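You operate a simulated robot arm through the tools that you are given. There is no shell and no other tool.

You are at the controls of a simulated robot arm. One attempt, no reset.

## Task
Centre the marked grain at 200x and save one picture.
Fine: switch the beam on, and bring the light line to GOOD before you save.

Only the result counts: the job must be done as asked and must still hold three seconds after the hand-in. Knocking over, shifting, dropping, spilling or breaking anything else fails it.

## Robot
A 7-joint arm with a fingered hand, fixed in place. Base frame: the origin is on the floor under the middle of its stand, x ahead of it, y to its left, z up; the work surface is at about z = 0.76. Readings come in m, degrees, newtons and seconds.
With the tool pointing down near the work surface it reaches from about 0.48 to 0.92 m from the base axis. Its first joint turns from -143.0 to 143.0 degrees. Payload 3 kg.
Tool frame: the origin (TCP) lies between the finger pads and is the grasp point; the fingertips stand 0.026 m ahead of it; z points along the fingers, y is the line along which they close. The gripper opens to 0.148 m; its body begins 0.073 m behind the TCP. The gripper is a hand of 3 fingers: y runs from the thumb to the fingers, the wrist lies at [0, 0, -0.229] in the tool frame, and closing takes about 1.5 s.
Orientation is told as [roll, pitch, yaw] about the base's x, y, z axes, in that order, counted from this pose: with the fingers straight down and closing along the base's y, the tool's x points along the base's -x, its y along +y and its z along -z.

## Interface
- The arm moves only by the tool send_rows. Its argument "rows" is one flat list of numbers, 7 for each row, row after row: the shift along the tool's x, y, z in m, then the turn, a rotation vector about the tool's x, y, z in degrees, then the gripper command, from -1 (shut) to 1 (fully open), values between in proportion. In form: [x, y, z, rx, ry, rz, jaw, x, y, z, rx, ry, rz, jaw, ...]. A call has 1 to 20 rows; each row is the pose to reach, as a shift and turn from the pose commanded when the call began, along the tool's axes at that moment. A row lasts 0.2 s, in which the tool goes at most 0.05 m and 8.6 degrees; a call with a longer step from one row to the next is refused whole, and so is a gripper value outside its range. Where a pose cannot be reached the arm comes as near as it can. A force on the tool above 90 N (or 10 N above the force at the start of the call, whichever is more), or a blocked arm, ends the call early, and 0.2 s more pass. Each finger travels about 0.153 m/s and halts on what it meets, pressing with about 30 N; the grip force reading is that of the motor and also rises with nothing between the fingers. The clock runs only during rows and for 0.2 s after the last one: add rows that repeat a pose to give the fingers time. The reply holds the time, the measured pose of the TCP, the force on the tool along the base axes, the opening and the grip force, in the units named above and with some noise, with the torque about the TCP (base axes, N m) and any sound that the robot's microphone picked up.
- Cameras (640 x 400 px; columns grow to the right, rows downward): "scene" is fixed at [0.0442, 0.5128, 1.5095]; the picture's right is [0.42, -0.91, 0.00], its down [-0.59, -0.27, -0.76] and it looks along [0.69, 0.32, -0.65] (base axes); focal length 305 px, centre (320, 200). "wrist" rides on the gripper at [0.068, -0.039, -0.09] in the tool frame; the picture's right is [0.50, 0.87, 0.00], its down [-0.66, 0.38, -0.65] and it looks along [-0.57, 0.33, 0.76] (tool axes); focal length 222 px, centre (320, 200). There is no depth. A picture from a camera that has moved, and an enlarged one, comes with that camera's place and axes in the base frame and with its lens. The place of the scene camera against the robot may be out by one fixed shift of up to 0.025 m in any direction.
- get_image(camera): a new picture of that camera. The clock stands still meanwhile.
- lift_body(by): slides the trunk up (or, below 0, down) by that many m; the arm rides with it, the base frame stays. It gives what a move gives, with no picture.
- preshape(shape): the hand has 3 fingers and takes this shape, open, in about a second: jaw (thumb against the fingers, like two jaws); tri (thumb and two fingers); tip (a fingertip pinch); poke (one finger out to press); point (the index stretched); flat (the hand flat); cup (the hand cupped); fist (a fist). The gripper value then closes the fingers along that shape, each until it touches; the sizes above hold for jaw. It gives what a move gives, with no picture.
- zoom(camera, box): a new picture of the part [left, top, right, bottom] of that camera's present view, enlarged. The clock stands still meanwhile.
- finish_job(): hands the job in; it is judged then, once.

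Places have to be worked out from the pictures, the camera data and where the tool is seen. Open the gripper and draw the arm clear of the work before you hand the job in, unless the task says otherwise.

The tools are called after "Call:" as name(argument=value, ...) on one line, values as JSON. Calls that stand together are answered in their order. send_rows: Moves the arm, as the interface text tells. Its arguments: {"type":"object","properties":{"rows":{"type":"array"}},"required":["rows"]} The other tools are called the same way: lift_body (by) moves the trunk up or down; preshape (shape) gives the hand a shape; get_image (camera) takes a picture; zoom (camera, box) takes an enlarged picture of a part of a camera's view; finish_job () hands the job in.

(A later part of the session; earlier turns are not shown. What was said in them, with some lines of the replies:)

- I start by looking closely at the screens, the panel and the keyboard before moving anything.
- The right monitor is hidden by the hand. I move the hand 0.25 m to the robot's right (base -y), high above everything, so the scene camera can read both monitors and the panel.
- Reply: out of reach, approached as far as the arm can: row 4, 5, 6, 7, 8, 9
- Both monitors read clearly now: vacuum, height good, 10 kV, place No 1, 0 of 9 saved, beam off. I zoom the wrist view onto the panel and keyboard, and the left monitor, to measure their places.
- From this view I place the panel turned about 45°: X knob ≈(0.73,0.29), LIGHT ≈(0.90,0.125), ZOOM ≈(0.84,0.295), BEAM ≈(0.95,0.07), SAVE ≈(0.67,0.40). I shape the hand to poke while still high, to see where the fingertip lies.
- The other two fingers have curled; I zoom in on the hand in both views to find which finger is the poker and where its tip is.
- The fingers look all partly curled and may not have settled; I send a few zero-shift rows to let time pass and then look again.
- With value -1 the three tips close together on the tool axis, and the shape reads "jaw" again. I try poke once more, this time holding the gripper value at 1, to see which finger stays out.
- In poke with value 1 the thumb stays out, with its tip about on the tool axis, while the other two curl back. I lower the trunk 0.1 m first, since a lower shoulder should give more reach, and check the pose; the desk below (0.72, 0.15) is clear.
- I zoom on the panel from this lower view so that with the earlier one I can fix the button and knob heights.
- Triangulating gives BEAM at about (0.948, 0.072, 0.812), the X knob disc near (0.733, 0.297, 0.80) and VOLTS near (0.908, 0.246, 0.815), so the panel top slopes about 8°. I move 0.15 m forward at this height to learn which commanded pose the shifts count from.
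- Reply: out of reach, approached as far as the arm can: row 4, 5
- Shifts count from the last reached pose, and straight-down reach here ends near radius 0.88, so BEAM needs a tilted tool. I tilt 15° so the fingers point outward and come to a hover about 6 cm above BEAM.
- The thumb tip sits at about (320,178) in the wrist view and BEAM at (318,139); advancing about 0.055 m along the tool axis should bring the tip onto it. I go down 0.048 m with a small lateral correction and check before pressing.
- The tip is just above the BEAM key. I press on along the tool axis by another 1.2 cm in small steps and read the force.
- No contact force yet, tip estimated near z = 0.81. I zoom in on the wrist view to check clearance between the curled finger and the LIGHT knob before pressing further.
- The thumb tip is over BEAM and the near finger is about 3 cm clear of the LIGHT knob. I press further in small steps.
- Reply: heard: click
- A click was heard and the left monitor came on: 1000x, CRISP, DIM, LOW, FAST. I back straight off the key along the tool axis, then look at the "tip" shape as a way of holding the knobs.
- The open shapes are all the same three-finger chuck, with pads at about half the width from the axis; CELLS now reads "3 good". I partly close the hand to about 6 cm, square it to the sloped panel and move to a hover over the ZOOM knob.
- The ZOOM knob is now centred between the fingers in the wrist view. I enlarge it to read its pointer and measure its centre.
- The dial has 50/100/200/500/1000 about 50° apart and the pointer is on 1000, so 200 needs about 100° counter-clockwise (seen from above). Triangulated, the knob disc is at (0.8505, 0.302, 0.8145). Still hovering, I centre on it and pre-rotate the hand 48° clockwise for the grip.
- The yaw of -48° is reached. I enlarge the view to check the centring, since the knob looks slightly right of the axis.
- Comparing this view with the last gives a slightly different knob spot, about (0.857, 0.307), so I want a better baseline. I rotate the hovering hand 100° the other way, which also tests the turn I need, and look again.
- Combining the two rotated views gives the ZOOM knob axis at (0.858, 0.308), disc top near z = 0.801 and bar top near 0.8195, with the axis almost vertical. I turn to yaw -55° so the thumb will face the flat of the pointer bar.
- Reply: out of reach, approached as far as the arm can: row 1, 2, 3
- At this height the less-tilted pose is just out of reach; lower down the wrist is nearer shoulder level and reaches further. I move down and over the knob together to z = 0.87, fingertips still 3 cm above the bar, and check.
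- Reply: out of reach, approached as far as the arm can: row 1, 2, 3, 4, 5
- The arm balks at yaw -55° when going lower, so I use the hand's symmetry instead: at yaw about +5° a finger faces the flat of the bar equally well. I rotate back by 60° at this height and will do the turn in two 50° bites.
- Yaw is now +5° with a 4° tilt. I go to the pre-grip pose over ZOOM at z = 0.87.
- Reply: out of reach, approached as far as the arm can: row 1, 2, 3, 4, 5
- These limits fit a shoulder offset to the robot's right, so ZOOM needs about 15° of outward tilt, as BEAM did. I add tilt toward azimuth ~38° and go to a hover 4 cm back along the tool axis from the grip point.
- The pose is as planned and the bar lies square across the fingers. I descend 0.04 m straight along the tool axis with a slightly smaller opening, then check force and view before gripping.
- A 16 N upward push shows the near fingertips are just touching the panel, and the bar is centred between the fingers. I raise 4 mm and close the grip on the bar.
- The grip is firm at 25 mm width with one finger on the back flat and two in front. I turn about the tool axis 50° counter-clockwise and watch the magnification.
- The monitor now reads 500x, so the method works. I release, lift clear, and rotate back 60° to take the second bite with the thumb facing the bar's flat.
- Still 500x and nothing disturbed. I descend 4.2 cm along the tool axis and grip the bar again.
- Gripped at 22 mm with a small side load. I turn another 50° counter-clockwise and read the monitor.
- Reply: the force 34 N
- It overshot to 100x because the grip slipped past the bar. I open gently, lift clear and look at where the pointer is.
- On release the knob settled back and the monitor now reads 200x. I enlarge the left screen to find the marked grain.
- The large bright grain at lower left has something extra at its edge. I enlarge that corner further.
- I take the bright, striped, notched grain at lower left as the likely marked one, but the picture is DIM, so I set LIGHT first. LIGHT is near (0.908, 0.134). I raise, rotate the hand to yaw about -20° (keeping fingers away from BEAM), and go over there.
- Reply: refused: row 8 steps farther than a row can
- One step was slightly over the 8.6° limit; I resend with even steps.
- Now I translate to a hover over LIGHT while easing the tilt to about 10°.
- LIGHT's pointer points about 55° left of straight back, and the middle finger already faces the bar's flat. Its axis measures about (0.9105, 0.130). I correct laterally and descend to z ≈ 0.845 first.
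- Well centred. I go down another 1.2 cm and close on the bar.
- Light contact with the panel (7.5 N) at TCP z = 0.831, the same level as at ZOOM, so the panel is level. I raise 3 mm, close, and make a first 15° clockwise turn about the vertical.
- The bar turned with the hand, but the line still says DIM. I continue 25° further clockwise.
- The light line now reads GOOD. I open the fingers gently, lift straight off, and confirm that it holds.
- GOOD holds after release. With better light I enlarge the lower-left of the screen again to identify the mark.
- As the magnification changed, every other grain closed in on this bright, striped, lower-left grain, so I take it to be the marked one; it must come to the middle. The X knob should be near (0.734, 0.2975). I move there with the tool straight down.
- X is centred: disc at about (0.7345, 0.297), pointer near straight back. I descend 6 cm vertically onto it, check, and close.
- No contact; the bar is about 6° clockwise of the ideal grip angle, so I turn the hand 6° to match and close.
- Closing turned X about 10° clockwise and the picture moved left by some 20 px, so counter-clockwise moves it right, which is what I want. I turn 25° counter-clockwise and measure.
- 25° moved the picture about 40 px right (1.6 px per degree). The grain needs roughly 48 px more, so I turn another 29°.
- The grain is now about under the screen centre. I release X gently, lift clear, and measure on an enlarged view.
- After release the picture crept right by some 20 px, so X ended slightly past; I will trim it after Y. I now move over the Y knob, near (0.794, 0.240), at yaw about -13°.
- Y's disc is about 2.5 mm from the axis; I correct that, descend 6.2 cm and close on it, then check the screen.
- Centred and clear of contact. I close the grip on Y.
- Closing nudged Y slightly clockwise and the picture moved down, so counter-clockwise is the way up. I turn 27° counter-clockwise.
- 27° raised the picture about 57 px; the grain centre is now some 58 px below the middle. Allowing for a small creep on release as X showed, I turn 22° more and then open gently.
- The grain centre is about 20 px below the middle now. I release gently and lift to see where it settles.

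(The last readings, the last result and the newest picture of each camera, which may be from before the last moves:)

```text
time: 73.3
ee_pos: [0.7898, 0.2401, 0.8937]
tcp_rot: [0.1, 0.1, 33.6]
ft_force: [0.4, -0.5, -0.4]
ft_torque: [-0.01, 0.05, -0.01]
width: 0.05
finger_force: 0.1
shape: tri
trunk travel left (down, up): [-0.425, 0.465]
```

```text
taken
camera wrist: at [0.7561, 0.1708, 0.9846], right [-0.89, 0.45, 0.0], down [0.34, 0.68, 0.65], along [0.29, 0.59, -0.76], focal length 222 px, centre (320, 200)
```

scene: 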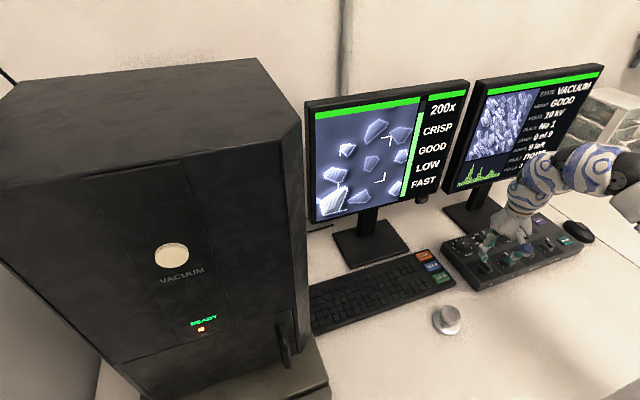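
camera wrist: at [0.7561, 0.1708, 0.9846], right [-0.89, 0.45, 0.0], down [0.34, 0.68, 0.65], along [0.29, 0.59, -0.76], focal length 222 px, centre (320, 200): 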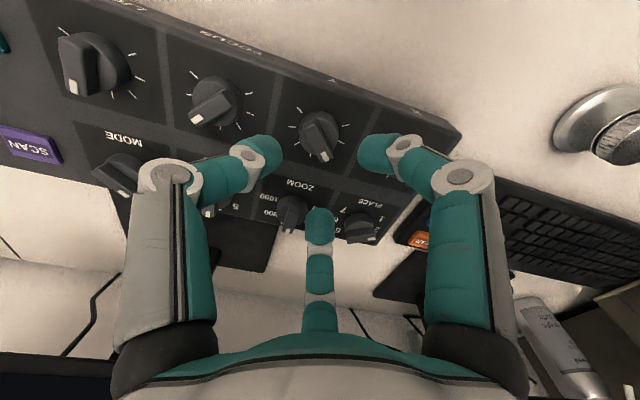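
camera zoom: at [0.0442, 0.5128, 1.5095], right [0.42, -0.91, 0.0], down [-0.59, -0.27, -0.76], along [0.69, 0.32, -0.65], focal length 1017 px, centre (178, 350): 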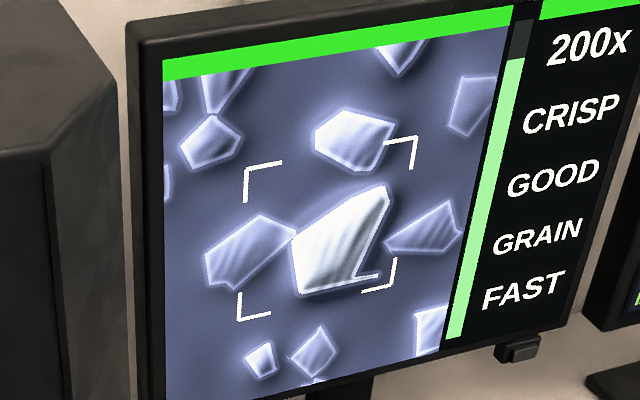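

The fourth line changed from LOW to GRAIN, and light still reads GOOD at 200x. I enlarge the screen to see how well the marked grain sits in the frame.

Call:
zoom(camera="scene", box=[330, 135, 395, 200])

Call:
zoom(camera="scene", box=[300, 70, 480, 220])

Call:
zoom(camera="scene", box=[440, 70, 620, 210])

```text
6.15 times, centred on (362, 168) of scene
camera zoom: at [0.0442, 0.5128, 1.5095], right [0.42, -0.91, 0.0], down [-0.59, -0.27, -0.76], along [0.69, 0.32, -0.65], focal length 1877 px, centre (58, 400)
```

zoom: 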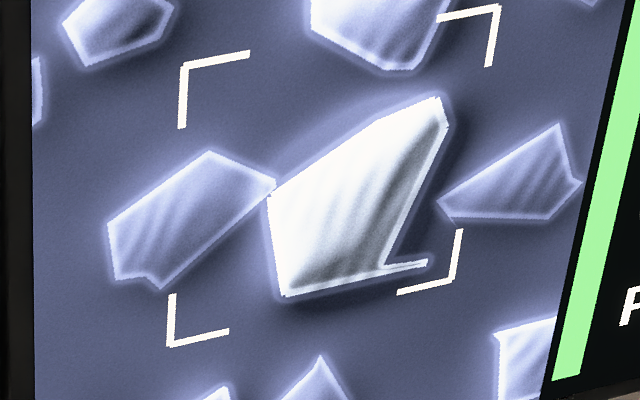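

```text
2.67 times, centred on (390, 145) of scene
camera zoom: at [0.0442, 0.5128, 1.5095], right [0.42, -0.91, 0.0], down [-0.59, -0.27, -0.76], along [0.69, 0.32, -0.65], focal length 814 px, centre (133, 347)
```

zoom: 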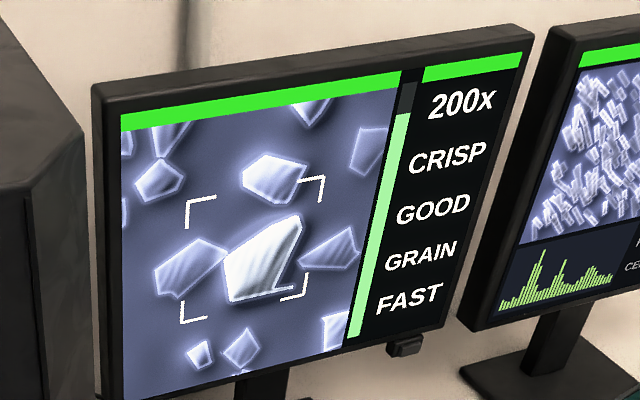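

```text
2.86 times, centred on (530, 140) of scene
camera zoom: at [0.0442, 0.5128, 1.5095], right [0.42, -0.91, 0.0], down [-0.59, -0.27, -0.76], along [0.69, 0.32, -0.65], focal length 872 px, centre (-280, 371)
```

zoom: 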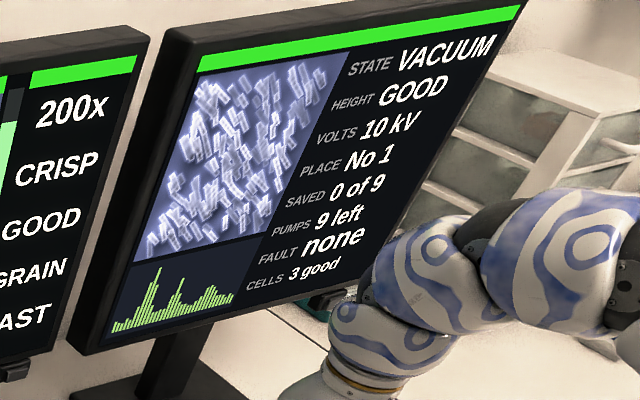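

The whole grain lies inside the frame; its centroid is still about 4% of the field right and 3% low. I trim both axes for margin, starting with Y where the hand already is: descend, close, turn 5° counter-clockwise.

Call:
send_rows(rows=[0, 0, 0.015, 0, 0, 0, -0.32, 0, 0, 0.03, 0, 0, 0, -0.32, 0, 0, 0.045, 0, 0, 0, -0.32, 0, 0, 0.055, 0, 0, 0, -0.32, 0, 0, 0.06, 0, 0, 0, -0.32, 0, 0, 0.06, 0, 0, 0, -0.32, 0, 0, 0.06, 0, 0, 0, -0.6, 0, 0, 0.06, 0, 0, 0, -0.85, 0, 0, 0.06, 0, 0, 0, -1, 0, 0, 0.06, 0, 0, 0, -1])

Call:
zoom(camera="scene", box=[310, 95, 415, 215])

Call:
zoom(camera="wrist", box=[200, 70, 440, 230])

```text
time: 75.5
ee_pos: [0.7902, 0.2414, 0.8342]
tcp_rot: [0.0, 0.1, 33.6]
ft_force: [0.8, 0.2, 1.3]
ft_torque: [0.09, -0.03, -0.01]
width: 0.0258
finger_force: 29.3
shape: tri
trunk travel left (down, up): [-0.425, 0.465]
```

```text
3.33 times, centred on (362, 155) of scene
camera zoom: at [0.0442, 0.5128, 1.5095], right [0.42, -0.91, 0.0], down [-0.59, -0.27, -0.76], along [0.69, 0.32, -0.65], focal length 1017 px, centre (178, 350)
```

zoom: 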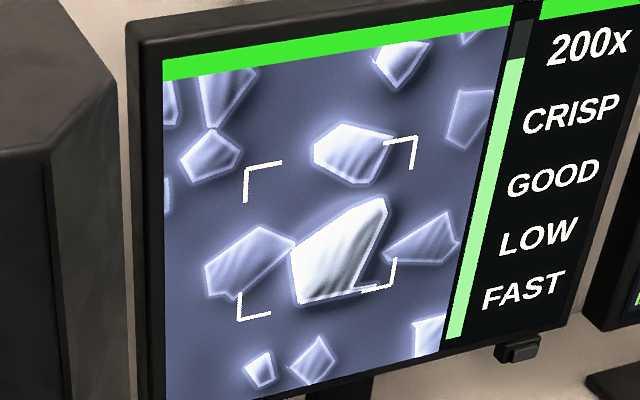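

```text
2.50 times, centred on (320, 150) of wrist
camera zoom: at [0.7561, 0.1704, 0.9249], right [-0.89, 0.45, 0.0], down [0.34, 0.68, 0.65], along [0.29, 0.59, -0.76], focal length 555 px, centre (320, 325)
```

zoom: 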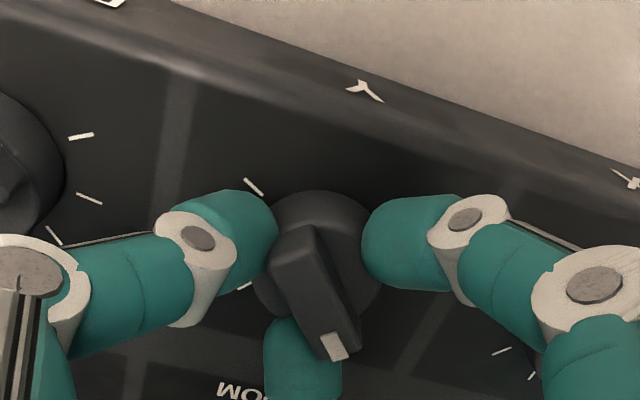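

As expected, closing reproduced the earlier gripped state (LOW), so the tolerance is fairly tight and trimming is worth it. I turn 5.5° counter-clockwise and release.

Call:
send_rows(rows=[0, 0, 0, 0, 0, -3, -1, 0, 0, 0, 0, 0, -5.5, -1, 0, 0, 0, 0, 0, -5.5, -1, 0, 0, 0, 0, 0, -5.5, -0.75, 0, 0, 0, 0, 0, -5.5, -0.5, 0, 0, 0, 0, 0, -5.5, -0.32, 0, 0, -0.01, 0, 0, -5.5, -0.32, 0, 0, -0.03, 0, 0, -5.5, -0.32, 0, 0, -0.05, 0, 0, -5.5, -0.32, 0, 0, -0.06, 0, 0, -5.5, -0.32, 0, 0, -0.06, 0, 0, -5.5, -0.32])

Call:
zoom(camera="scene", box=[310, 95, 415, 215])

Call:
zoom(camera="scene", box=[330, 135, 395, 200])

```text
time: 77.9
ee_pos: [0.7908, 0.24, 0.8938]
tcp_rot: [0.0, 0.1, 39.0]
ft_force: [0.1, 0.3, 0.9]
ft_torque: [-0.01, -0.02, -0.03]
width: 0.05
finger_force: 0.1
shape: tri
trunk travel left (down, up): [-0.425, 0.465]
```

```text
3.33 times, centred on (362, 155) of scene
camera zoom: at [0.0442, 0.5128, 1.5095], right [0.42, -0.91, 0.0], down [-0.59, -0.27, -0.76], along [0.69, 0.32, -0.65], focal length 1017 px, centre (178, 350)
```

zoom: 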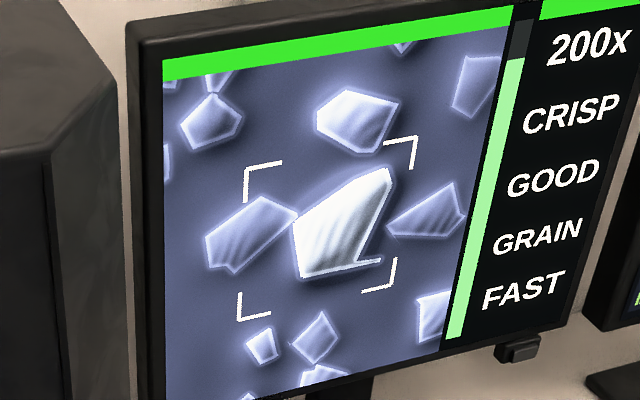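

```text
6.15 times, centred on (362, 168) of scene
camera zoom: at [0.0442, 0.5128, 1.5095], right [0.42, -0.91, 0.0], down [-0.59, -0.27, -0.76], along [0.69, 0.32, -0.65], focal length 1877 px, centre (58, 400)
```

zoom: 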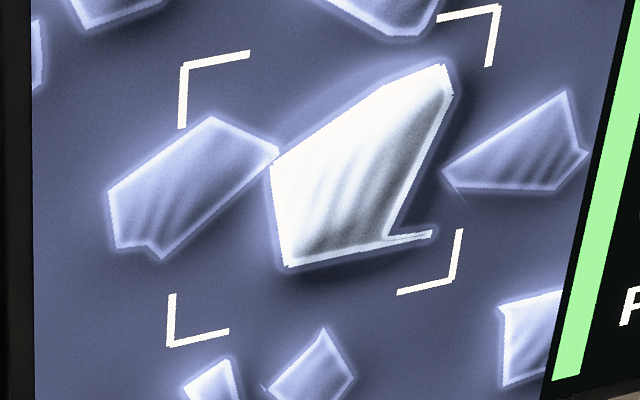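

Y is now close: the centroid is within about 1% vertically, and the line reads GRAIN. X still needs about 5% of the field to the left, roughly 7° clockwise. I move back over X at the yaw it was last gripped (34.4°).

Call:
send_rows(rows=[0.0025, 0.027, 0, 0, 0, 2, -0.32, 0.005, 0.054, 0, 0, 0, 4.6, -0.32, 0.0076, 0.0801, 0, 0, 0, 4.6, -0.32, 0.0076, 0.0801, 0, 0, 0, 4.6, -0.32])

Call:
get_image(camera="wrist")

Call:
zoom(camera="wrist", box=[220, 60, 420, 190])

```text
time: 78.9
ee_pos: [0.7352, 0.2977, 0.8914]
tcp_rot: [0.2, 0.0, 34.4]
ft_force: [0.5, 0.1, -0.1]
ft_torque: [0.0, -0.04, 0.01]
width: 0.0501
finger_force: 0.1
shape: tri
trunk travel left (down, up): [-0.425, 0.465]
```

```text
taken
camera wrist: at [0.7005, 0.2273, 0.9841], right [-0.9, 0.43, 0.0], down [0.33, 0.68, 0.65], along [0.28, 0.59, -0.76], focal length 222 px, centre (320, 200)
```

wrist: 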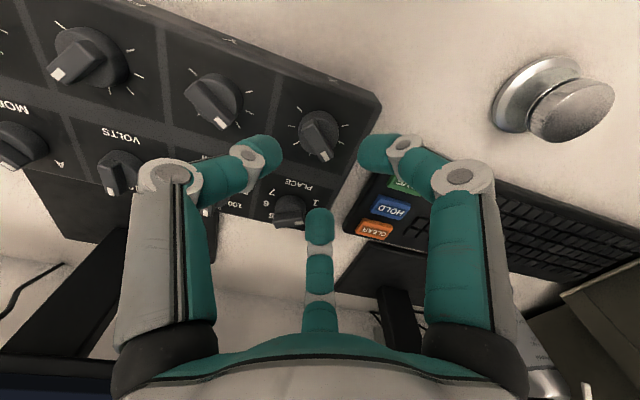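

```text
3.08 times, centred on (320, 125) of wrist
camera zoom: at [0.7005, 0.2273, 0.9841], right [-0.9, 0.43, 0.0], down [0.33, 0.68, 0.65], along [0.28, 0.59, -0.76], focal length 684 px, centre (320, 431)
```

zoom: 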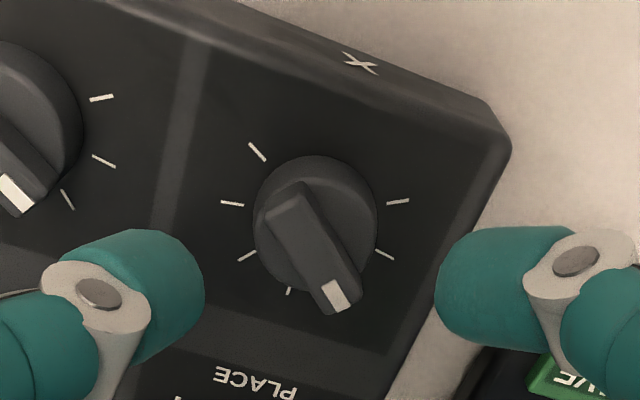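

Centred within about 1.5 mm. I descend, close, turn 7° clockwise and check before releasing.

Call:
send_rows(rows=[-0.001, 0, 0.015, 0, 0, 0, -0.32, -0.001, 0, 0.03, 0, 0, 0, -0.32, -0.001, 0, 0.045, 0, 0, 0, -0.32, -0.001, 0, 0.054, 0, 0, 0, -0.32, -0.001, 0, 0.058, 0, 0, 0, -0.32, -0.001, 0, 0.058, 0, 0, 0, -0.32, -0.001, 0, 0.058, 0, 0, 0, -0.6, -0.001, 0, 0.058, 0, 0, 0, -0.85, -0.001, 0, 0.058, 0, 0, 0, -1, -0.001, 0, 0.058, 0, 0, 0, -1])

Call:
zoom(camera="scene", box=[310, 95, 415, 215])

Call:
zoom(camera="wrist", box=[200, 70, 440, 230])

```text
time: 81.1
ee_pos: [0.7362, 0.3006, 0.8374]
tcp_rot: [0.2, -0.1, 34.4]
ft_force: [8.0, -0.1, 19.4]
ft_torque: [-0.1, -0.22, 0.0]
width: 0.0238
finger_force: 29.7
shape: tri
trunk travel left (down, up): [-0.425, 0.465]
```

```text
3.33 times, centred on (362, 155) of scene
camera zoom: at [0.0442, 0.5128, 1.5095], right [0.42, -0.91, 0.0], down [-0.59, -0.27, -0.76], along [0.69, 0.32, -0.65], focal length 1017 px, centre (178, 350)
```

zoom: 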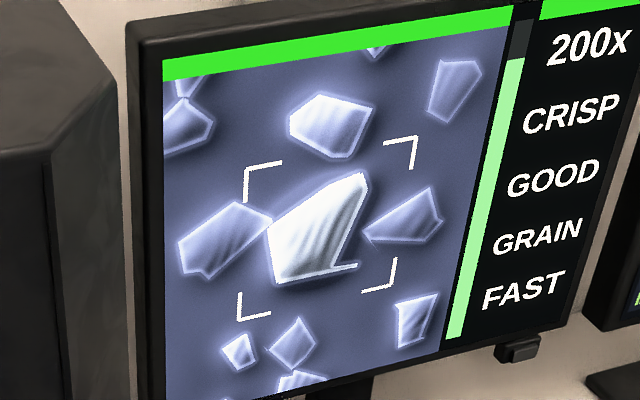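

```text
2.50 times, centred on (320, 150) of wrist
camera zoom: at [0.7012, 0.2287, 0.9286], right [-0.9, 0.43, 0.0], down [0.33, 0.68, 0.66], along [0.28, 0.59, -0.76], focal length 555 px, centre (320, 325)
```

zoom: 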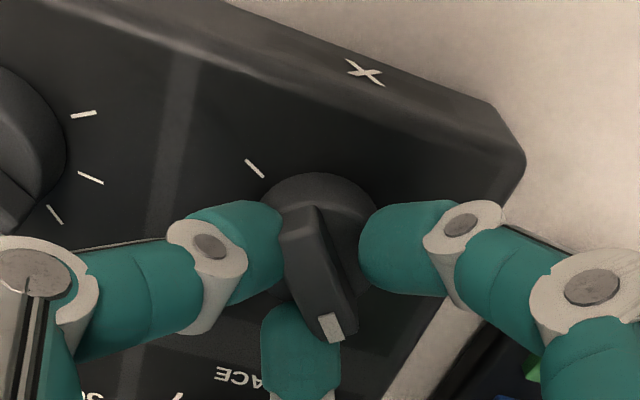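

Gripped, the picture sits 25 px further left, which comes back on release as before. I raise 2 mm to take the load off, turn 6.5° clockwise, and release.

Call:
send_rows(rows=[0, 0, -0.002, 0, 0, 3, -1, 0, 0, -0.002, 0, 0, 6.5, -1, 0, 0, -0.002, 0, 0, 6.5, -1, 0, 0, -0.002, 0, 0, 6.5, -0.75, 0, 0, -0.002, 0, 0, 6.5, -0.5, 0, 0, -0.002, 0, 0, 6.5, -0.32, 0, 0, -0.01, 0, 0, 6.5, -0.32, 0, 0, -0.03, 0, 0, 6.5, -0.32, 0, 0, -0.05, 0, 0, 6.5, -0.32, 0, 0, -0.06, 0, 0, 6.5, -0.32, 0, 0, -0.06, 0, 0, 6.5, -0.32])

Call:
zoom(camera="scene", box=[310, 95, 415, 215])

Call:
zoom(camera="scene", box=[330, 135, 395, 200])

```text
time: 83.5
ee_pos: [0.7355, 0.2989, 0.8948]
tcp_rot: [0.1, 0.2, 27.9]
ft_force: [0.0, -0.1, 0.6]
ft_torque: [-0.01, -0.05, -0.02]
width: 0.0501
finger_force: 0.0
shape: tri
trunk travel left (down, up): [-0.425, 0.465]
```

```text
3.33 times, centred on (362, 155) of scene
camera zoom: at [0.0442, 0.5128, 1.5095], right [0.42, -0.91, 0.0], down [-0.59, -0.27, -0.76], along [0.69, 0.32, -0.65], focal length 1017 px, centre (178, 350)
```

zoom: 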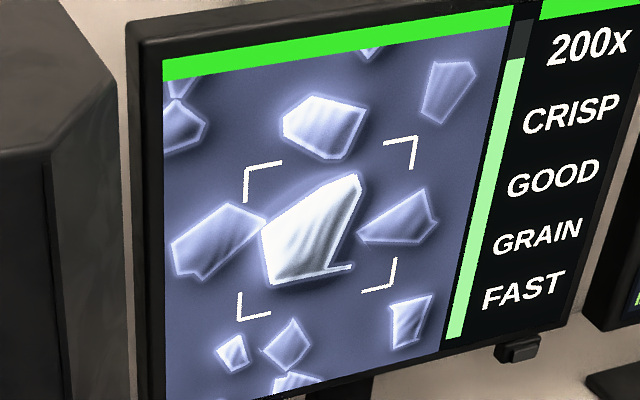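

```text
6.15 times, centred on (362, 168) of scene
camera zoom: at [0.0442, 0.5128, 1.5095], right [0.42, -0.91, 0.0], down [-0.59, -0.27, -0.76], along [0.69, 0.32, -0.65], focal length 1877 px, centre (58, 400)
```

zoom: 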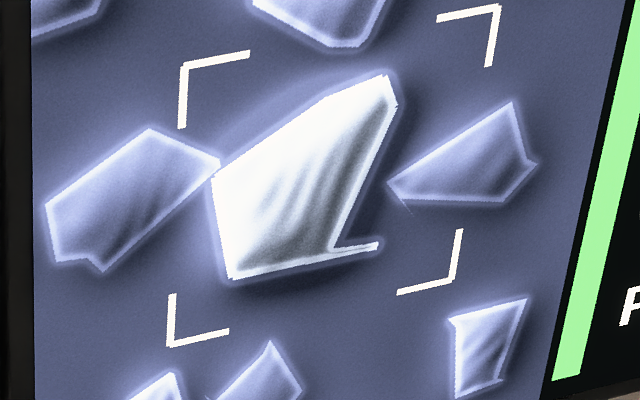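

The creep was smaller this time, so the grain now sits about 5% left (still GRAIN). I rotate the hand back to yaw 36° above the knob and check the centring carefully before one more small trim.

Call:
send_rows(rows=[0, 0, 0, 0, 0, -4, -0.32, 0, 0, 0, 0, 0, -8.1, -0.32, 0, 0, 0, 0, 0, -8.1, -0.32])

Call:
zoom(camera="wrist", box=[220, 60, 420, 190])

```text
time: 84.3
ee_pos: [0.7359, 0.2981, 0.8946]
tcp_rot: [0.1, 0.1, 36.1]
ft_force: [-0.1, 0.7, -0.2]
ft_torque: [0.03, -0.01, 0.02]
width: 0.0499
finger_force: 0.1
shape: tri
trunk travel left (down, up): [-0.425, 0.465]
```

```text
3.08 times, centred on (320, 125) of wrist
camera zoom: at [0.7041, 0.2278, 0.9866], right [-0.91, 0.41, 0.0], down [0.31, 0.69, 0.65], along [0.26, 0.6, -0.76], focal length 684 px, centre (320, 431)
```

zoom: 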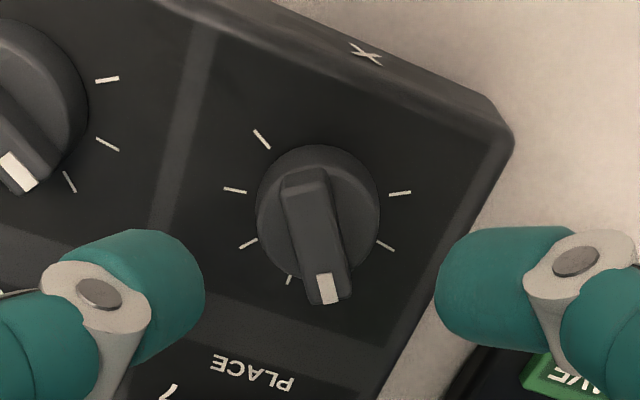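

The knob is about 2 mm off the axis toward the front. I correct, descend slightly less deep (z ≈ 0.836), and close at this yaw.

Call:
send_rows(rows=[0.002, -0.001, 0.015, 0, 0, 0, -0.32, 0.002, -0.001, 0.03, 0, 0, 0, -0.32, 0.002, -0.001, 0.045, 0, 0, 0, -0.32, 0.002, -0.001, 0.054, 0, 0, 0, -0.32, 0.002, -0.001, 0.058, 0, 0, 0, -0.32, 0.002, -0.001, 0.058, 0, 0, 0, -0.32, 0.002, -0.001, 0.058, 0, 0, 0, -0.6, 0.002, -0.001, 0.058, 0, 0, 0, -0.85, 0.002, -0.001, 0.058, 0, 0, 0, -1, 0.002, -0.001, 0.058, 0, 0, 0, -1])

Call:
zoom(camera="scene", box=[330, 135, 395, 200])

Call:
zoom(camera="wrist", box=[200, 70, 440, 230])

```text
time: 86.5
ee_pos: [0.7351, 0.2979, 0.8393]
tcp_rot: [0.1, 0.0, 36.0]
ft_force: [2.1, 3.6, 13.3]
ft_torque: [-0.27, 0.08, 0.02]
width: 0.0204
finger_force: 29.5
shape: tri
trunk travel left (down, up): [-0.425, 0.465]
```

```text
6.15 times, centred on (362, 168) of scene
camera zoom: at [0.0442, 0.5128, 1.5095], right [0.42, -0.91, 0.0], down [-0.59, -0.27, -0.76], along [0.69, 0.32, -0.65], focal length 1877 px, centre (58, 400)
```

zoom: 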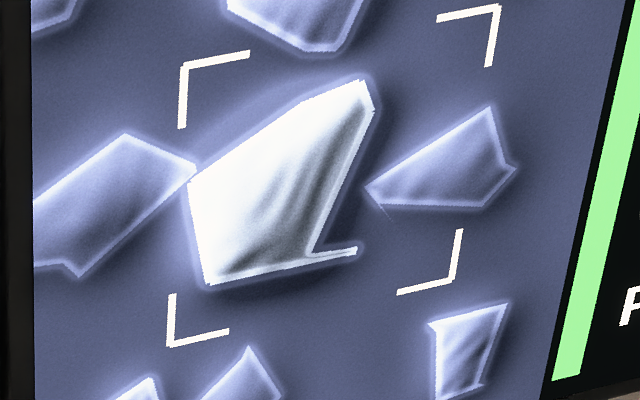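

```text
2.50 times, centred on (320, 150) of wrist
camera zoom: at [0.7025, 0.2258, 0.93], right [-0.91, 0.41, 0.0], down [0.31, 0.69, 0.65], along [0.27, 0.6, -0.76], focal length 555 px, centre (320, 325)
```

zoom: 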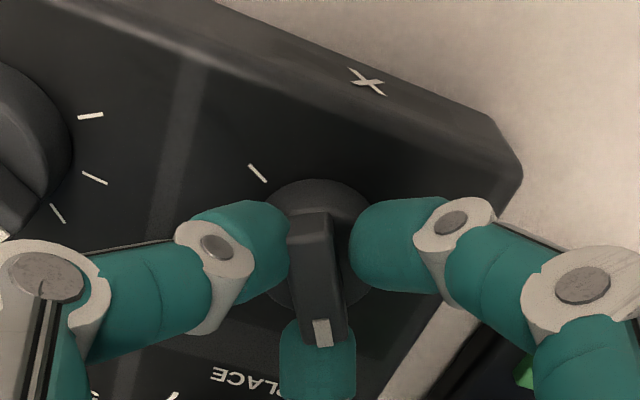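

The bar now sits in a slightly different, more symmetric hold, and the picture is about 53 px left of centre in this view. I turn 14° counter-clockwise and check before opening.

Call:
send_rows(rows=[0, 0, 0, 0, 0, -7, -1, 0, 0, 0, 0, 0, -14, -1, 0, 0, 0, 0, 0, -14, -1])

Call:
zoom(camera="scene", box=[330, 135, 395, 200])

Call:
zoom(camera="wrist", box=[200, 70, 440, 230])

```text
time: 87.3
ee_pos: [0.7358, 0.2964, 0.8395]
tcp_rot: [0.1, 0.0, 50.1]
ft_force: [5.7, 3.3, 20.0]
ft_torque: [-0.29, -0.1, 0.0]
width: 0.0205
finger_force: 29.6
shape: tri
trunk travel left (down, up): [-0.425, 0.465]
```

```text
6.15 times, centred on (362, 168) of scene
camera zoom: at [0.0442, 0.5128, 1.5095], right [0.42, -0.91, 0.0], down [-0.59, -0.27, -0.76], along [0.69, 0.32, -0.65], focal length 1877 px, centre (58, 400)
```

zoom: 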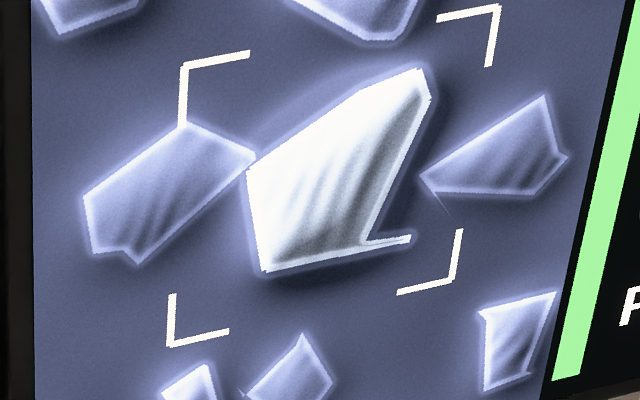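

```text
2.50 times, centred on (320, 150) of wrist
camera zoom: at [0.7207, 0.2198, 0.9299], right [-0.98, 0.17, 0.0], down [0.13, 0.74, 0.65], along [0.11, 0.64, -0.76], focal length 555 px, centre (320, 325)
```

zoom: 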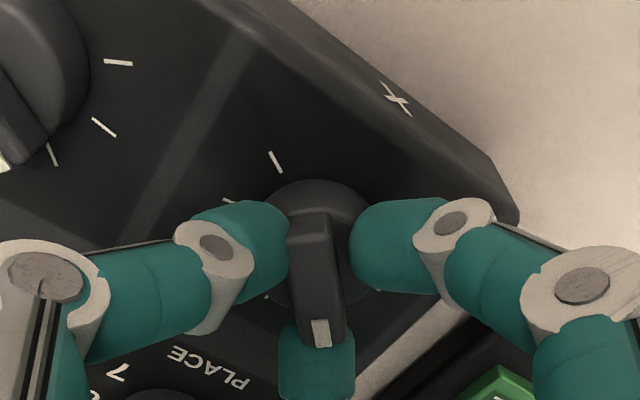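

The centroid is now within about 1% of the frame centre on both axes. I relieve the downward load by 2 mm, then open very slowly to keep the knob from creeping.

Call:
send_rows(rows=[0, 0, -0.001, 0, 0, 0, -1, 0, 0, -0.002, 0, 0, 0, -0.85, 0, 0, -0.002, 0, 0, 0, -0.76, 0, 0, -0.002, 0, 0, 0, -0.72, 0, 0, -0.002, 0, 0, 0, -0.69, 0, 0, -0.002, 0, 0, 0, -0.65, 0, 0, -0.002, 0, 0, 0, -0.58, 0, 0, -0.002, 0, 0, 0, -0.5, 0, 0, -0.002, 0, 0, 0, -0.4, 0, 0, -0.002, 0, 0, 0, -0.32, 0, 0, -0.002, 0, 0, 0, -0.32])

Call:
zoom(camera="scene", box=[330, 135, 395, 200])

Call:
zoom(camera="scene", box=[310, 95, 415, 215])

```text
time: 89.7
ee_pos: [0.7345, 0.2962, 0.8394]
tcp_rot: [0.1, 0.2, 50.0]
ft_force: [0.5, -0.4, 0.5]
ft_torque: [0.0, 0.0, -0.02]
width: 0.0502
finger_force: 0.0
shape: tri
trunk travel left (down, up): [-0.425, 0.465]
```

```text
6.15 times, centred on (362, 168) of scene
camera zoom: at [0.0442, 0.5128, 1.5095], right [0.42, -0.91, 0.0], down [-0.59, -0.27, -0.76], along [0.69, 0.32, -0.65], focal length 1877 px, centre (58, 400)
```

zoom: 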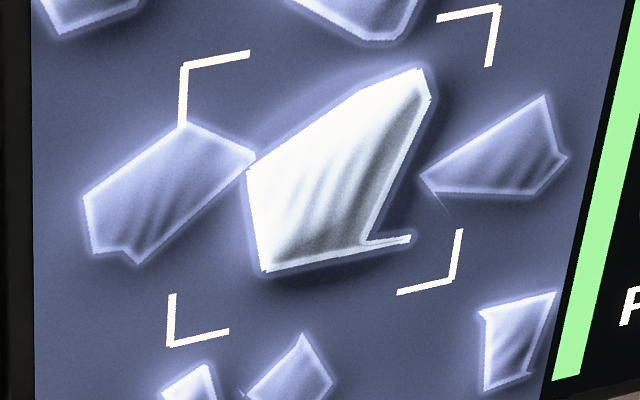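

```text
3.33 times, centred on (362, 155) of scene
camera zoom: at [0.0442, 0.5128, 1.5095], right [0.42, -0.91, 0.0], down [-0.59, -0.27, -0.76], along [0.69, 0.32, -0.65], focal length 1017 px, centre (178, 350)
```

zoom: 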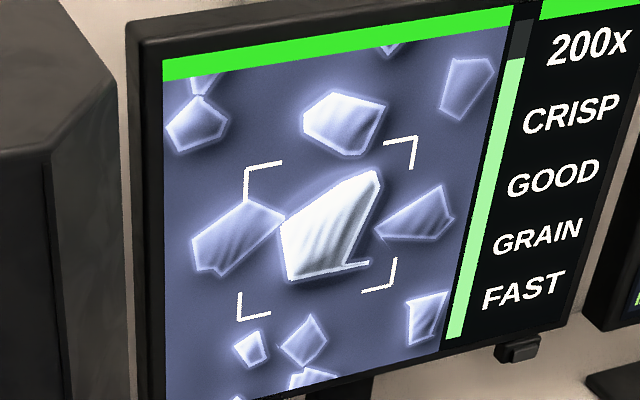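

No creep this time: 200x, CRISP, GOOD, GRAIN, with the grain centred. I lift straight off X and shape the hand to poke for the SAVE key.

Call:
send_rows(rows=[0, 0, -0.01, 0, 0, 0, -0.32, 0, 0, -0.03, 0, 0, 0, -0.32, 0, 0, -0.06, 0, 0, 0, -0.32, 0, 0, -0.09, 0, 0, 0, -0.32, 0, 0, -0.11, 0, 0, 0, -0.32, 0, 0, -0.11, 0, 0, 0, -0.32])

Call:
preshape(shape="poke")

Call:
get_image(camera="scene")

Call:
get_image(camera="wrist")

```text
time: 91.1
ee_pos: [0.7347, 0.2948, 0.948]
tcp_rot: [0.1, 0.1, 50.1]
ft_force: [0.5, -0.1, -0.8]
ft_torque: [0.0, 0.03, -0.01]
width: 0.0498
finger_force: 0.0
shape: tri
trunk travel left (down, up): [-0.425, 0.465]
```

```text
time: 92.0
ee_pos: [0.7361, 0.2968, 0.9483]
tcp_rot: [0.1, 0.1, 50.0]
ft_force: [0.2, -0.2, 0.5]
ft_torque: [-0.02, -0.01, -0.02]
width: 0.0
finger_force: 0.1
shape: poke
trunk travel left (down, up): [-0.425, 0.465]
```

```text
taken
```

scene: 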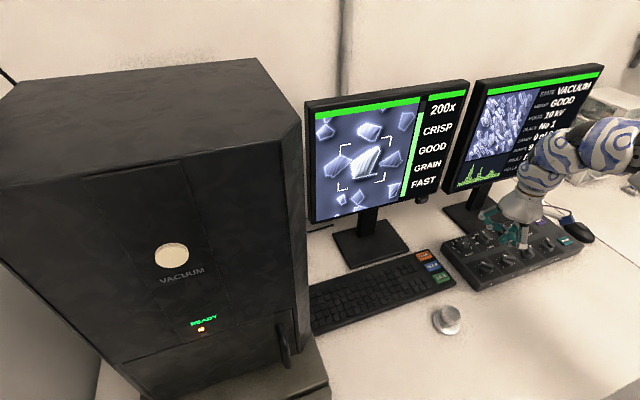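

```text
taken
camera wrist: at [0.7211, 0.2192, 1.039], right [-0.98, 0.17, 0.0], down [0.13, 0.75, 0.65], along [0.11, 0.64, -0.76], focal length 222 px, centre (320, 200)
```

wrist: 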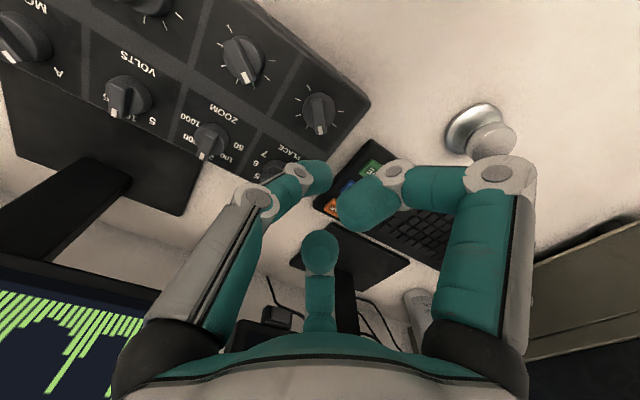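

Everything on the screen is unchanged. I rotate to about yaw -35° and move to a hover over SAVE, near (0.67, 0.405), keeping the poke shape (value 1).

Call:
send_rows(rows=[-0.0027, 0.0107, 0, 0, 0, 8, 1, -0.0053, 0.0213, 0, 0, 0, 16, 1, -0.008, 0.032, 0, 0, 0, 24, 1, -0.0107, 0.0427, 0, 0, 0, 32, 1, -0.0134, 0.0534, 0, 0, 0, 40, 1, -0.016, 0.064, 0, 0, 0, 48, 1, -0.0187, 0.0747, 0.005, 0, 0, 56, 1, -0.0214, 0.0854, 0.01, 0, 0, 64, 1, -0.024, 0.096, 0.02, 0, 0, 72, 1, -0.0267, 0.1067, 0.025, 0, 0, 80, 1, -0.0294, 0.1174, 0.03, 0, 0, 85, 1, -0.0294, 0.1174, 0.03, 0, 0, 85, 1])

Call:
get_image(camera="wrist")

Call:
zoom(camera="wrist", box=[220, 60, 460, 220])

Call:
get_image(camera="scene")

```text
time: 94.6
ee_pos: [0.6642, 0.3956, 0.9187]
tcp_rot: [-0.1, 0.3, -35.1]
ft_force: [1.3, -0.6, 0.1]
ft_torque: [0.03, 0.02, -0.01]
width: 0.0
finger_force: 0.2
shape: poke
trunk travel left (down, up): [-0.425, 0.465]
```

```text
taken
camera wrist: at [0.5864, 0.4017, 1.0105], right [0.09, 1.0, 0.0], down [0.76, -0.07, 0.65], along [0.65, -0.06, -0.76], focal length 222 px, centre (320, 200)
```

wrist: 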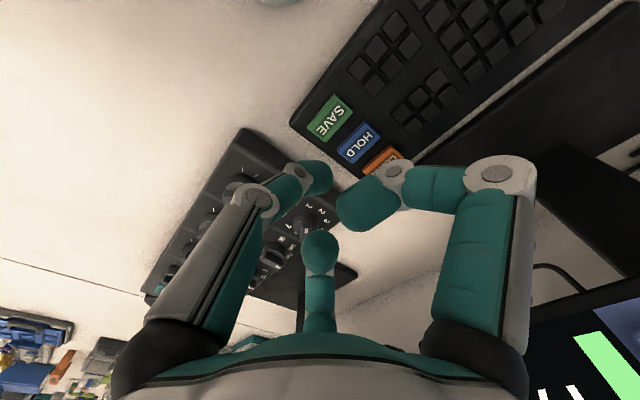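

```text
2.50 times, centred on (340, 140) of wrist
camera zoom: at [0.5864, 0.4017, 1.0105], right [0.09, 1.0, 0.0], down [0.76, -0.07, 0.65], along [0.65, -0.06, -0.76], focal length 555 px, centre (270, 350)
```

zoom: 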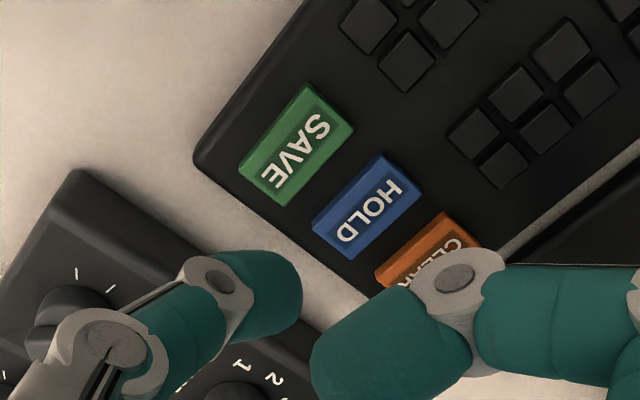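

```text
taken
```

scene: 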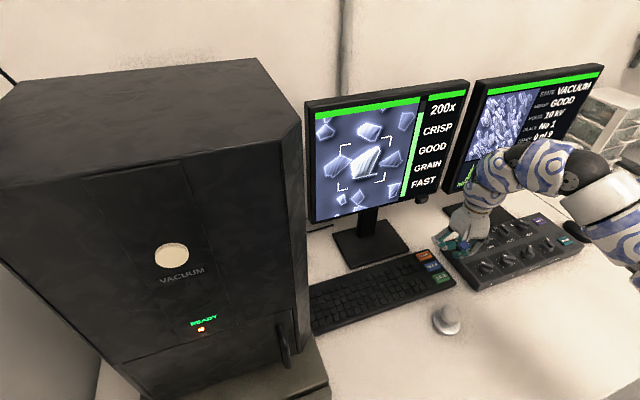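

SAVE measures about (0.672, 0.406, 0.778), with HOLD 43 mm behind it. I tilt 10° so the curled fingers rise away from HOLD, and come down to a hover about 3.5 cm above SAVE.

Call:
send_rows(rows=[0, 0, 0.02, -5, 0, 0, 1, 0, 0.001, 0.04, -10, 0, 0, 1, -0.0004, 0.0024, 0.06, -10, 0, 0, 1, -0.0004, 0.0024, 0.0806, -10, 0, 0, 1, -0.0004, 0.0024, 0.0806, -10, 0, 0, 1])

Call:
get_image(camera="wrist")

Call:
zoom(camera="wrist", box=[220, 80, 460, 240])

Call:
zoom(camera="scene", box=[390, 200, 530, 300])

```text
time: 95.8
ee_pos: [0.6634, 0.3973, 0.838]
tcp_rot: [10.0, 0.1, -35.0]
ft_force: [0.0, -0.8, 0.2]
ft_torque: [-0.01, 0.01, -0.01]
width: 0.0
finger_force: 0.0
shape: poke
trunk travel left (down, up): [-0.425, 0.465]
```

```text
taken
camera wrist: at [0.5777, 0.3914, 0.9223], right [0.08, 0.99, 0.15], down [0.69, -0.16, 0.71], along [0.72, 0.05, -0.69], focal length 222 px, centre (320, 200)
```

wrist: 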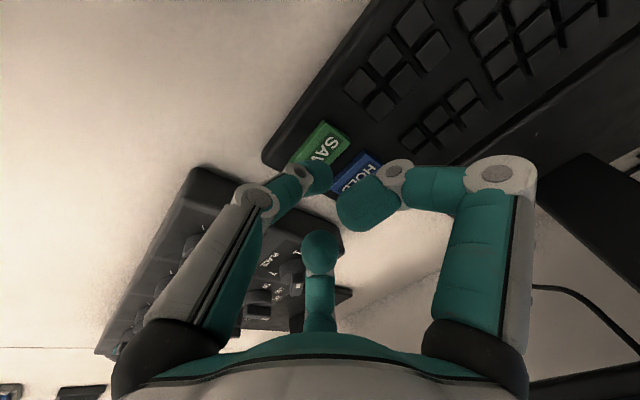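

```text
2.50 times, centred on (340, 160) of wrist
camera zoom: at [0.5777, 0.3914, 0.9223], right [0.08, 0.99, 0.15], down [0.69, -0.16, 0.71], along [0.72, 0.05, -0.69], focal length 555 px, centre (270, 300)
```

zoom: 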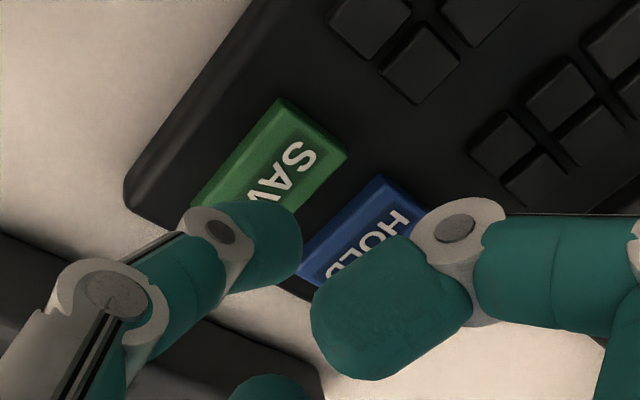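

```text
4.00 times, centred on (460, 250) of scene
camera zoom: at [0.0442, 0.5128, 1.5095], right [0.42, -0.91, 0.0], down [-0.59, -0.27, -0.76], along [0.69, 0.32, -0.65], focal length 1220 px, centre (-240, 0)
```

zoom: 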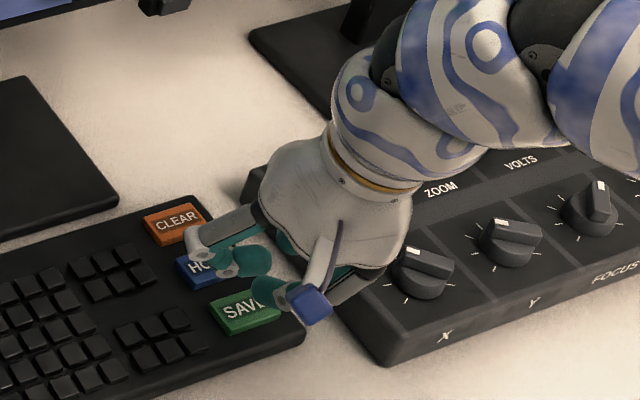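

The thumb tip lines up with SAVE, and the curled fingers clear HOLD and the panel by my estimate. I advance 3 cm along the tool axis, stopping just above the key.

Call:
send_rows(rows=[-0.001, 0.001, 0.01, 0, 0, 0, 1, -0.0016, 0.0011, 0.02, 0, 0, 0, 1, -0.0016, 0.0011, 0.027, 0, 0, 0, 1, -0.0016, 0.0011, 0.03, 0, 0, 0, 1, -0.0016, 0.0011, 0.03, 0, 0, 0, 1])

Call:
zoom(camera="wrist", box=[220, 80, 460, 240])

Call:
zoom(camera="scene", box=[400, 230, 500, 300])

```text
time: 97.0
ee_pos: [0.6695, 0.401, 0.8096]
tcp_rot: [10.0, 0.1, -34.9]
ft_force: [-0.4, 0.4, 1.6]
ft_torque: [-0.01, 0.02, 0.02]
width: 0.0
finger_force: 0.2
shape: poke
trunk travel left (down, up): [-0.425, 0.465]
heard: click
```

```text
2.50 times, centred on (340, 160) of wrist
camera zoom: at [0.5833, 0.3957, 0.8931], right [0.08, 0.99, 0.15], down [0.69, -0.16, 0.71], along [0.72, 0.05, -0.69], focal length 555 px, centre (270, 300)
```

zoom: 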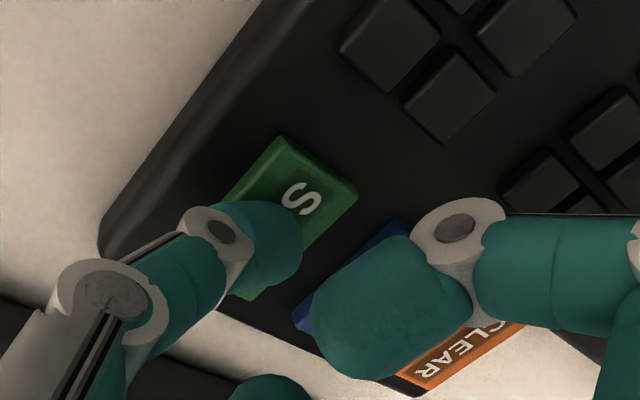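

```text
5.71 times, centred on (450, 265) of scene
camera zoom: at [0.0442, 0.5128, 1.5095], right [0.42, -0.91, 0.0], down [-0.59, -0.27, -0.76], along [0.69, 0.32, -0.65], focal length 1743 px, centre (-423, -171)
```

zoom: 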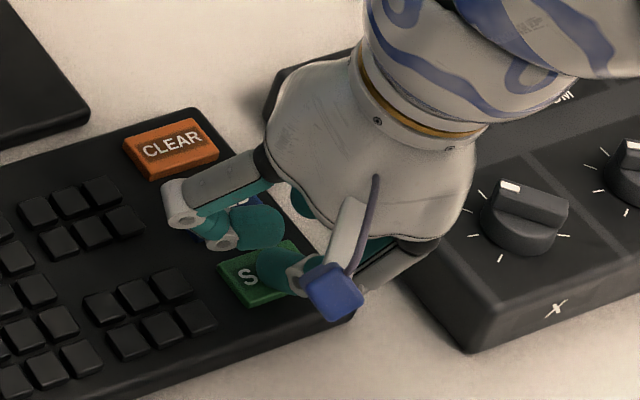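

A click was heard, earlier than I expected. I check the monitors to see what it did before moving anything.

Call:
get_image(camera="scene")

Call:
zoom(camera="scene", box=[300, 70, 480, 220])

Call:
zoom(camera="scene", box=[440, 70, 620, 210])

```text
taken
```

scene: 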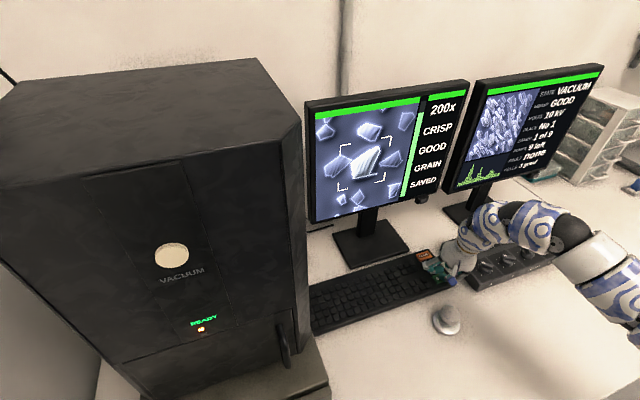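

```text
2.67 times, centred on (390, 145) of scene
camera zoom: at [0.0442, 0.5128, 1.5095], right [0.42, -0.91, 0.0], down [-0.59, -0.27, -0.76], along [0.69, 0.32, -0.65], focal length 814 px, centre (133, 347)
```

zoom: 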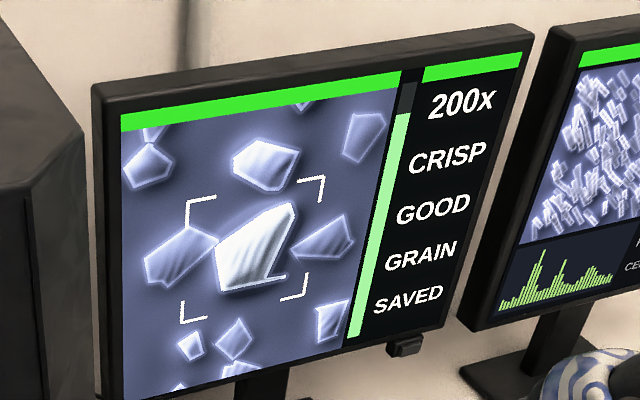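

```text
2.86 times, centred on (530, 140) of scene
camera zoom: at [0.0442, 0.5128, 1.5095], right [0.42, -0.91, 0.0], down [-0.59, -0.27, -0.76], along [0.69, 0.32, -0.65], focal length 872 px, centre (-280, 371)
```

zoom: 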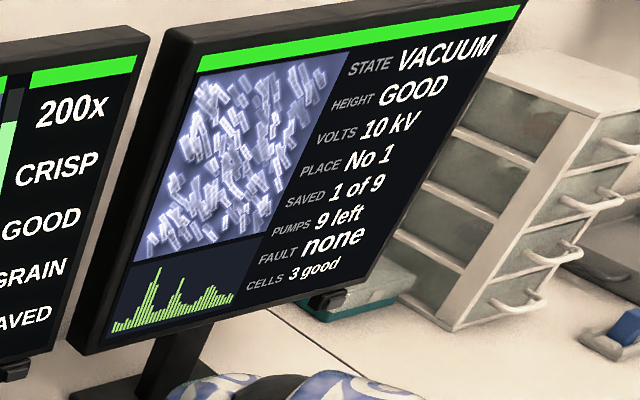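

The picture is saved: "1 of 9" on the right, SAVED on the left with 200x, GOOD and GRAIN. I back straight off the key along the tool axis.

Call:
send_rows(rows=[0, 0, -0.02, 0, 0, 0, 1, 0, 0, -0.05, 0, 0, 0, 1, 0, 0, -0.09, 0, 0, 0, 1, 0, 0, -0.13, 0, 0, 0, 1, 0, 0, -0.16, 0, 0, 0, 1, 0, 0, -0.16, 0, 0, 0, 1])

Call:
get_image(camera="scene")

```text
time: 98.4
ee_pos: [0.6553, 0.3793, 0.966]
tcp_rot: [9.9, 0.2, -35.0]
ft_force: [0.0, 0.1, -0.2]
ft_torque: [0.03, -0.01, 0.01]
width: 0.0002
finger_force: 0.0
shape: poke
trunk travel left (down, up): [-0.425, 0.465]
```

```text
taken
```

scene: 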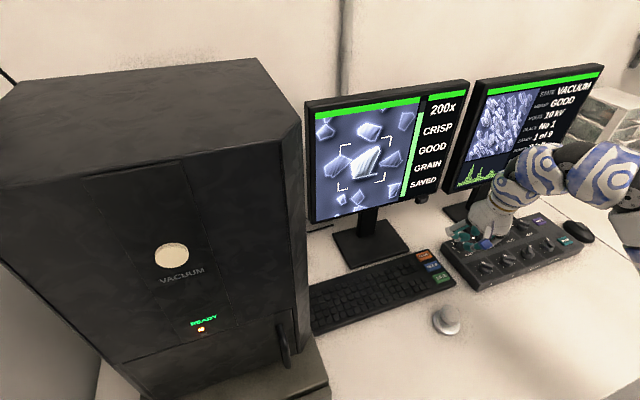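

Clear of the keys. I raise the trunk 0.15 m to carry the whole arm up, then open the hand at that height.

Call:
lift_body(by=0.15)

Call:
preshape(shape="jaw")

Call:
get_image(camera="scene")

Call:
zoom(camera="scene", box=[300, 70, 480, 220])

Call:
zoom(camera="scene", box=[430, 200, 600, 300])

```text
time: 100.2
ee_pos: [0.6556, 0.3789, 1.1162]
tcp_rot: [9.9, 0.1, -35.1]
ft_force: [0.5, 0.3, -0.2]
ft_torque: [0.02, -0.03, 0.02]
width: 0.0
finger_force: 0.0
shape: poke
trunk travel left (down, up): [-0.575, 0.315]
```

```text
time: 101.1
ee_pos: [0.6554, 0.3791, 1.1162]
tcp_rot: [9.9, 0.1, -35.1]
ft_force: [-0.2, -0.6, 0.9]
ft_torque: [-0.03, 0.01, -0.02]
width: 0.1477
finger_force: 0.1
shape: jaw
trunk travel left (down, up): [-0.575, 0.315]
```

```text
taken
```

scene: 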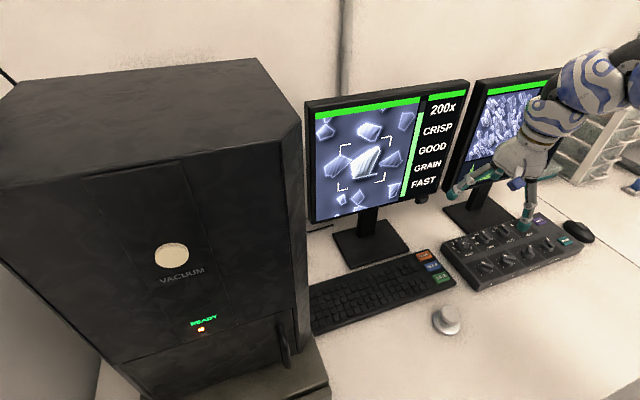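

```text
2.67 times, centred on (390, 145) of scene
camera zoom: at [0.0442, 0.5128, 1.5095], right [0.42, -0.91, 0.0], down [-0.59, -0.27, -0.76], along [0.69, 0.32, -0.65], focal length 814 px, centre (133, 347)
```

zoom: 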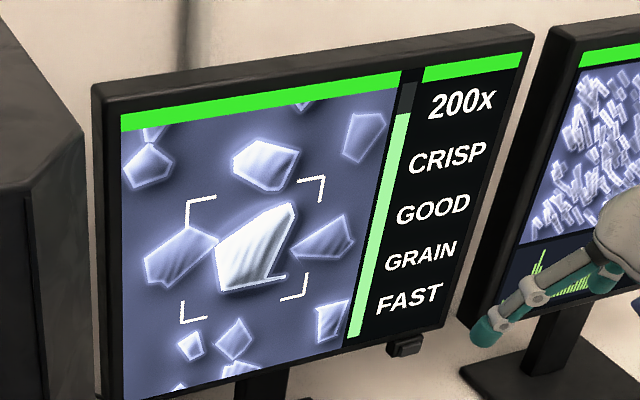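

```text
3.76 times, centred on (515, 250) of scene
camera zoom: at [0.0442, 0.5128, 1.5095], right [0.42, -0.91, 0.0], down [-0.59, -0.27, -0.76], along [0.69, 0.32, -0.65], focal length 1148 px, centre (-414, 12)
```

zoom: 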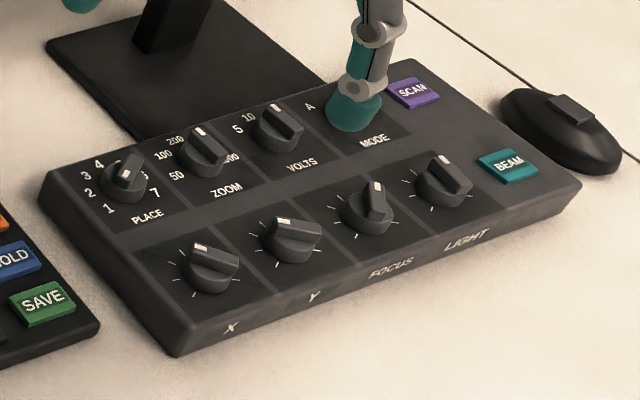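

All is stable: 200x, CRISP, GOOD, GRAIN, one picture saved, the panel and its neighbours where they were, the hand open and well above the work. I hand the job in.

Call:
finish_job()

```text
The job is handed in.
```

I saved one picture of the marked grain at 200x with the beam on. When I pressed SAVE, the left monitor read CRISP, GOOD (the light line) and GRAIN. The right monitor then showed SAVED "1 of 9".

- **Which grain:** the screen never labels the marked grain outright. I took it to be the bright, striped, notched one at lower left. The status line changed from LOW to GRAIN once that one reached the centre.
- **Centring:** by my measurement its centre is within about 1–1.5% of the field from the frame centre.
- **Zoom knob:** while turning from 500x to 200x, the grip slipped and the screen read 100x for a moment. It settled at 200x when I let go, well before the save.
- **Surroundings:** in the last view the panel, keyboard and mouse were where they started. The hand was open and clear above the work at hand-in. I haven't seen the result of the judging.
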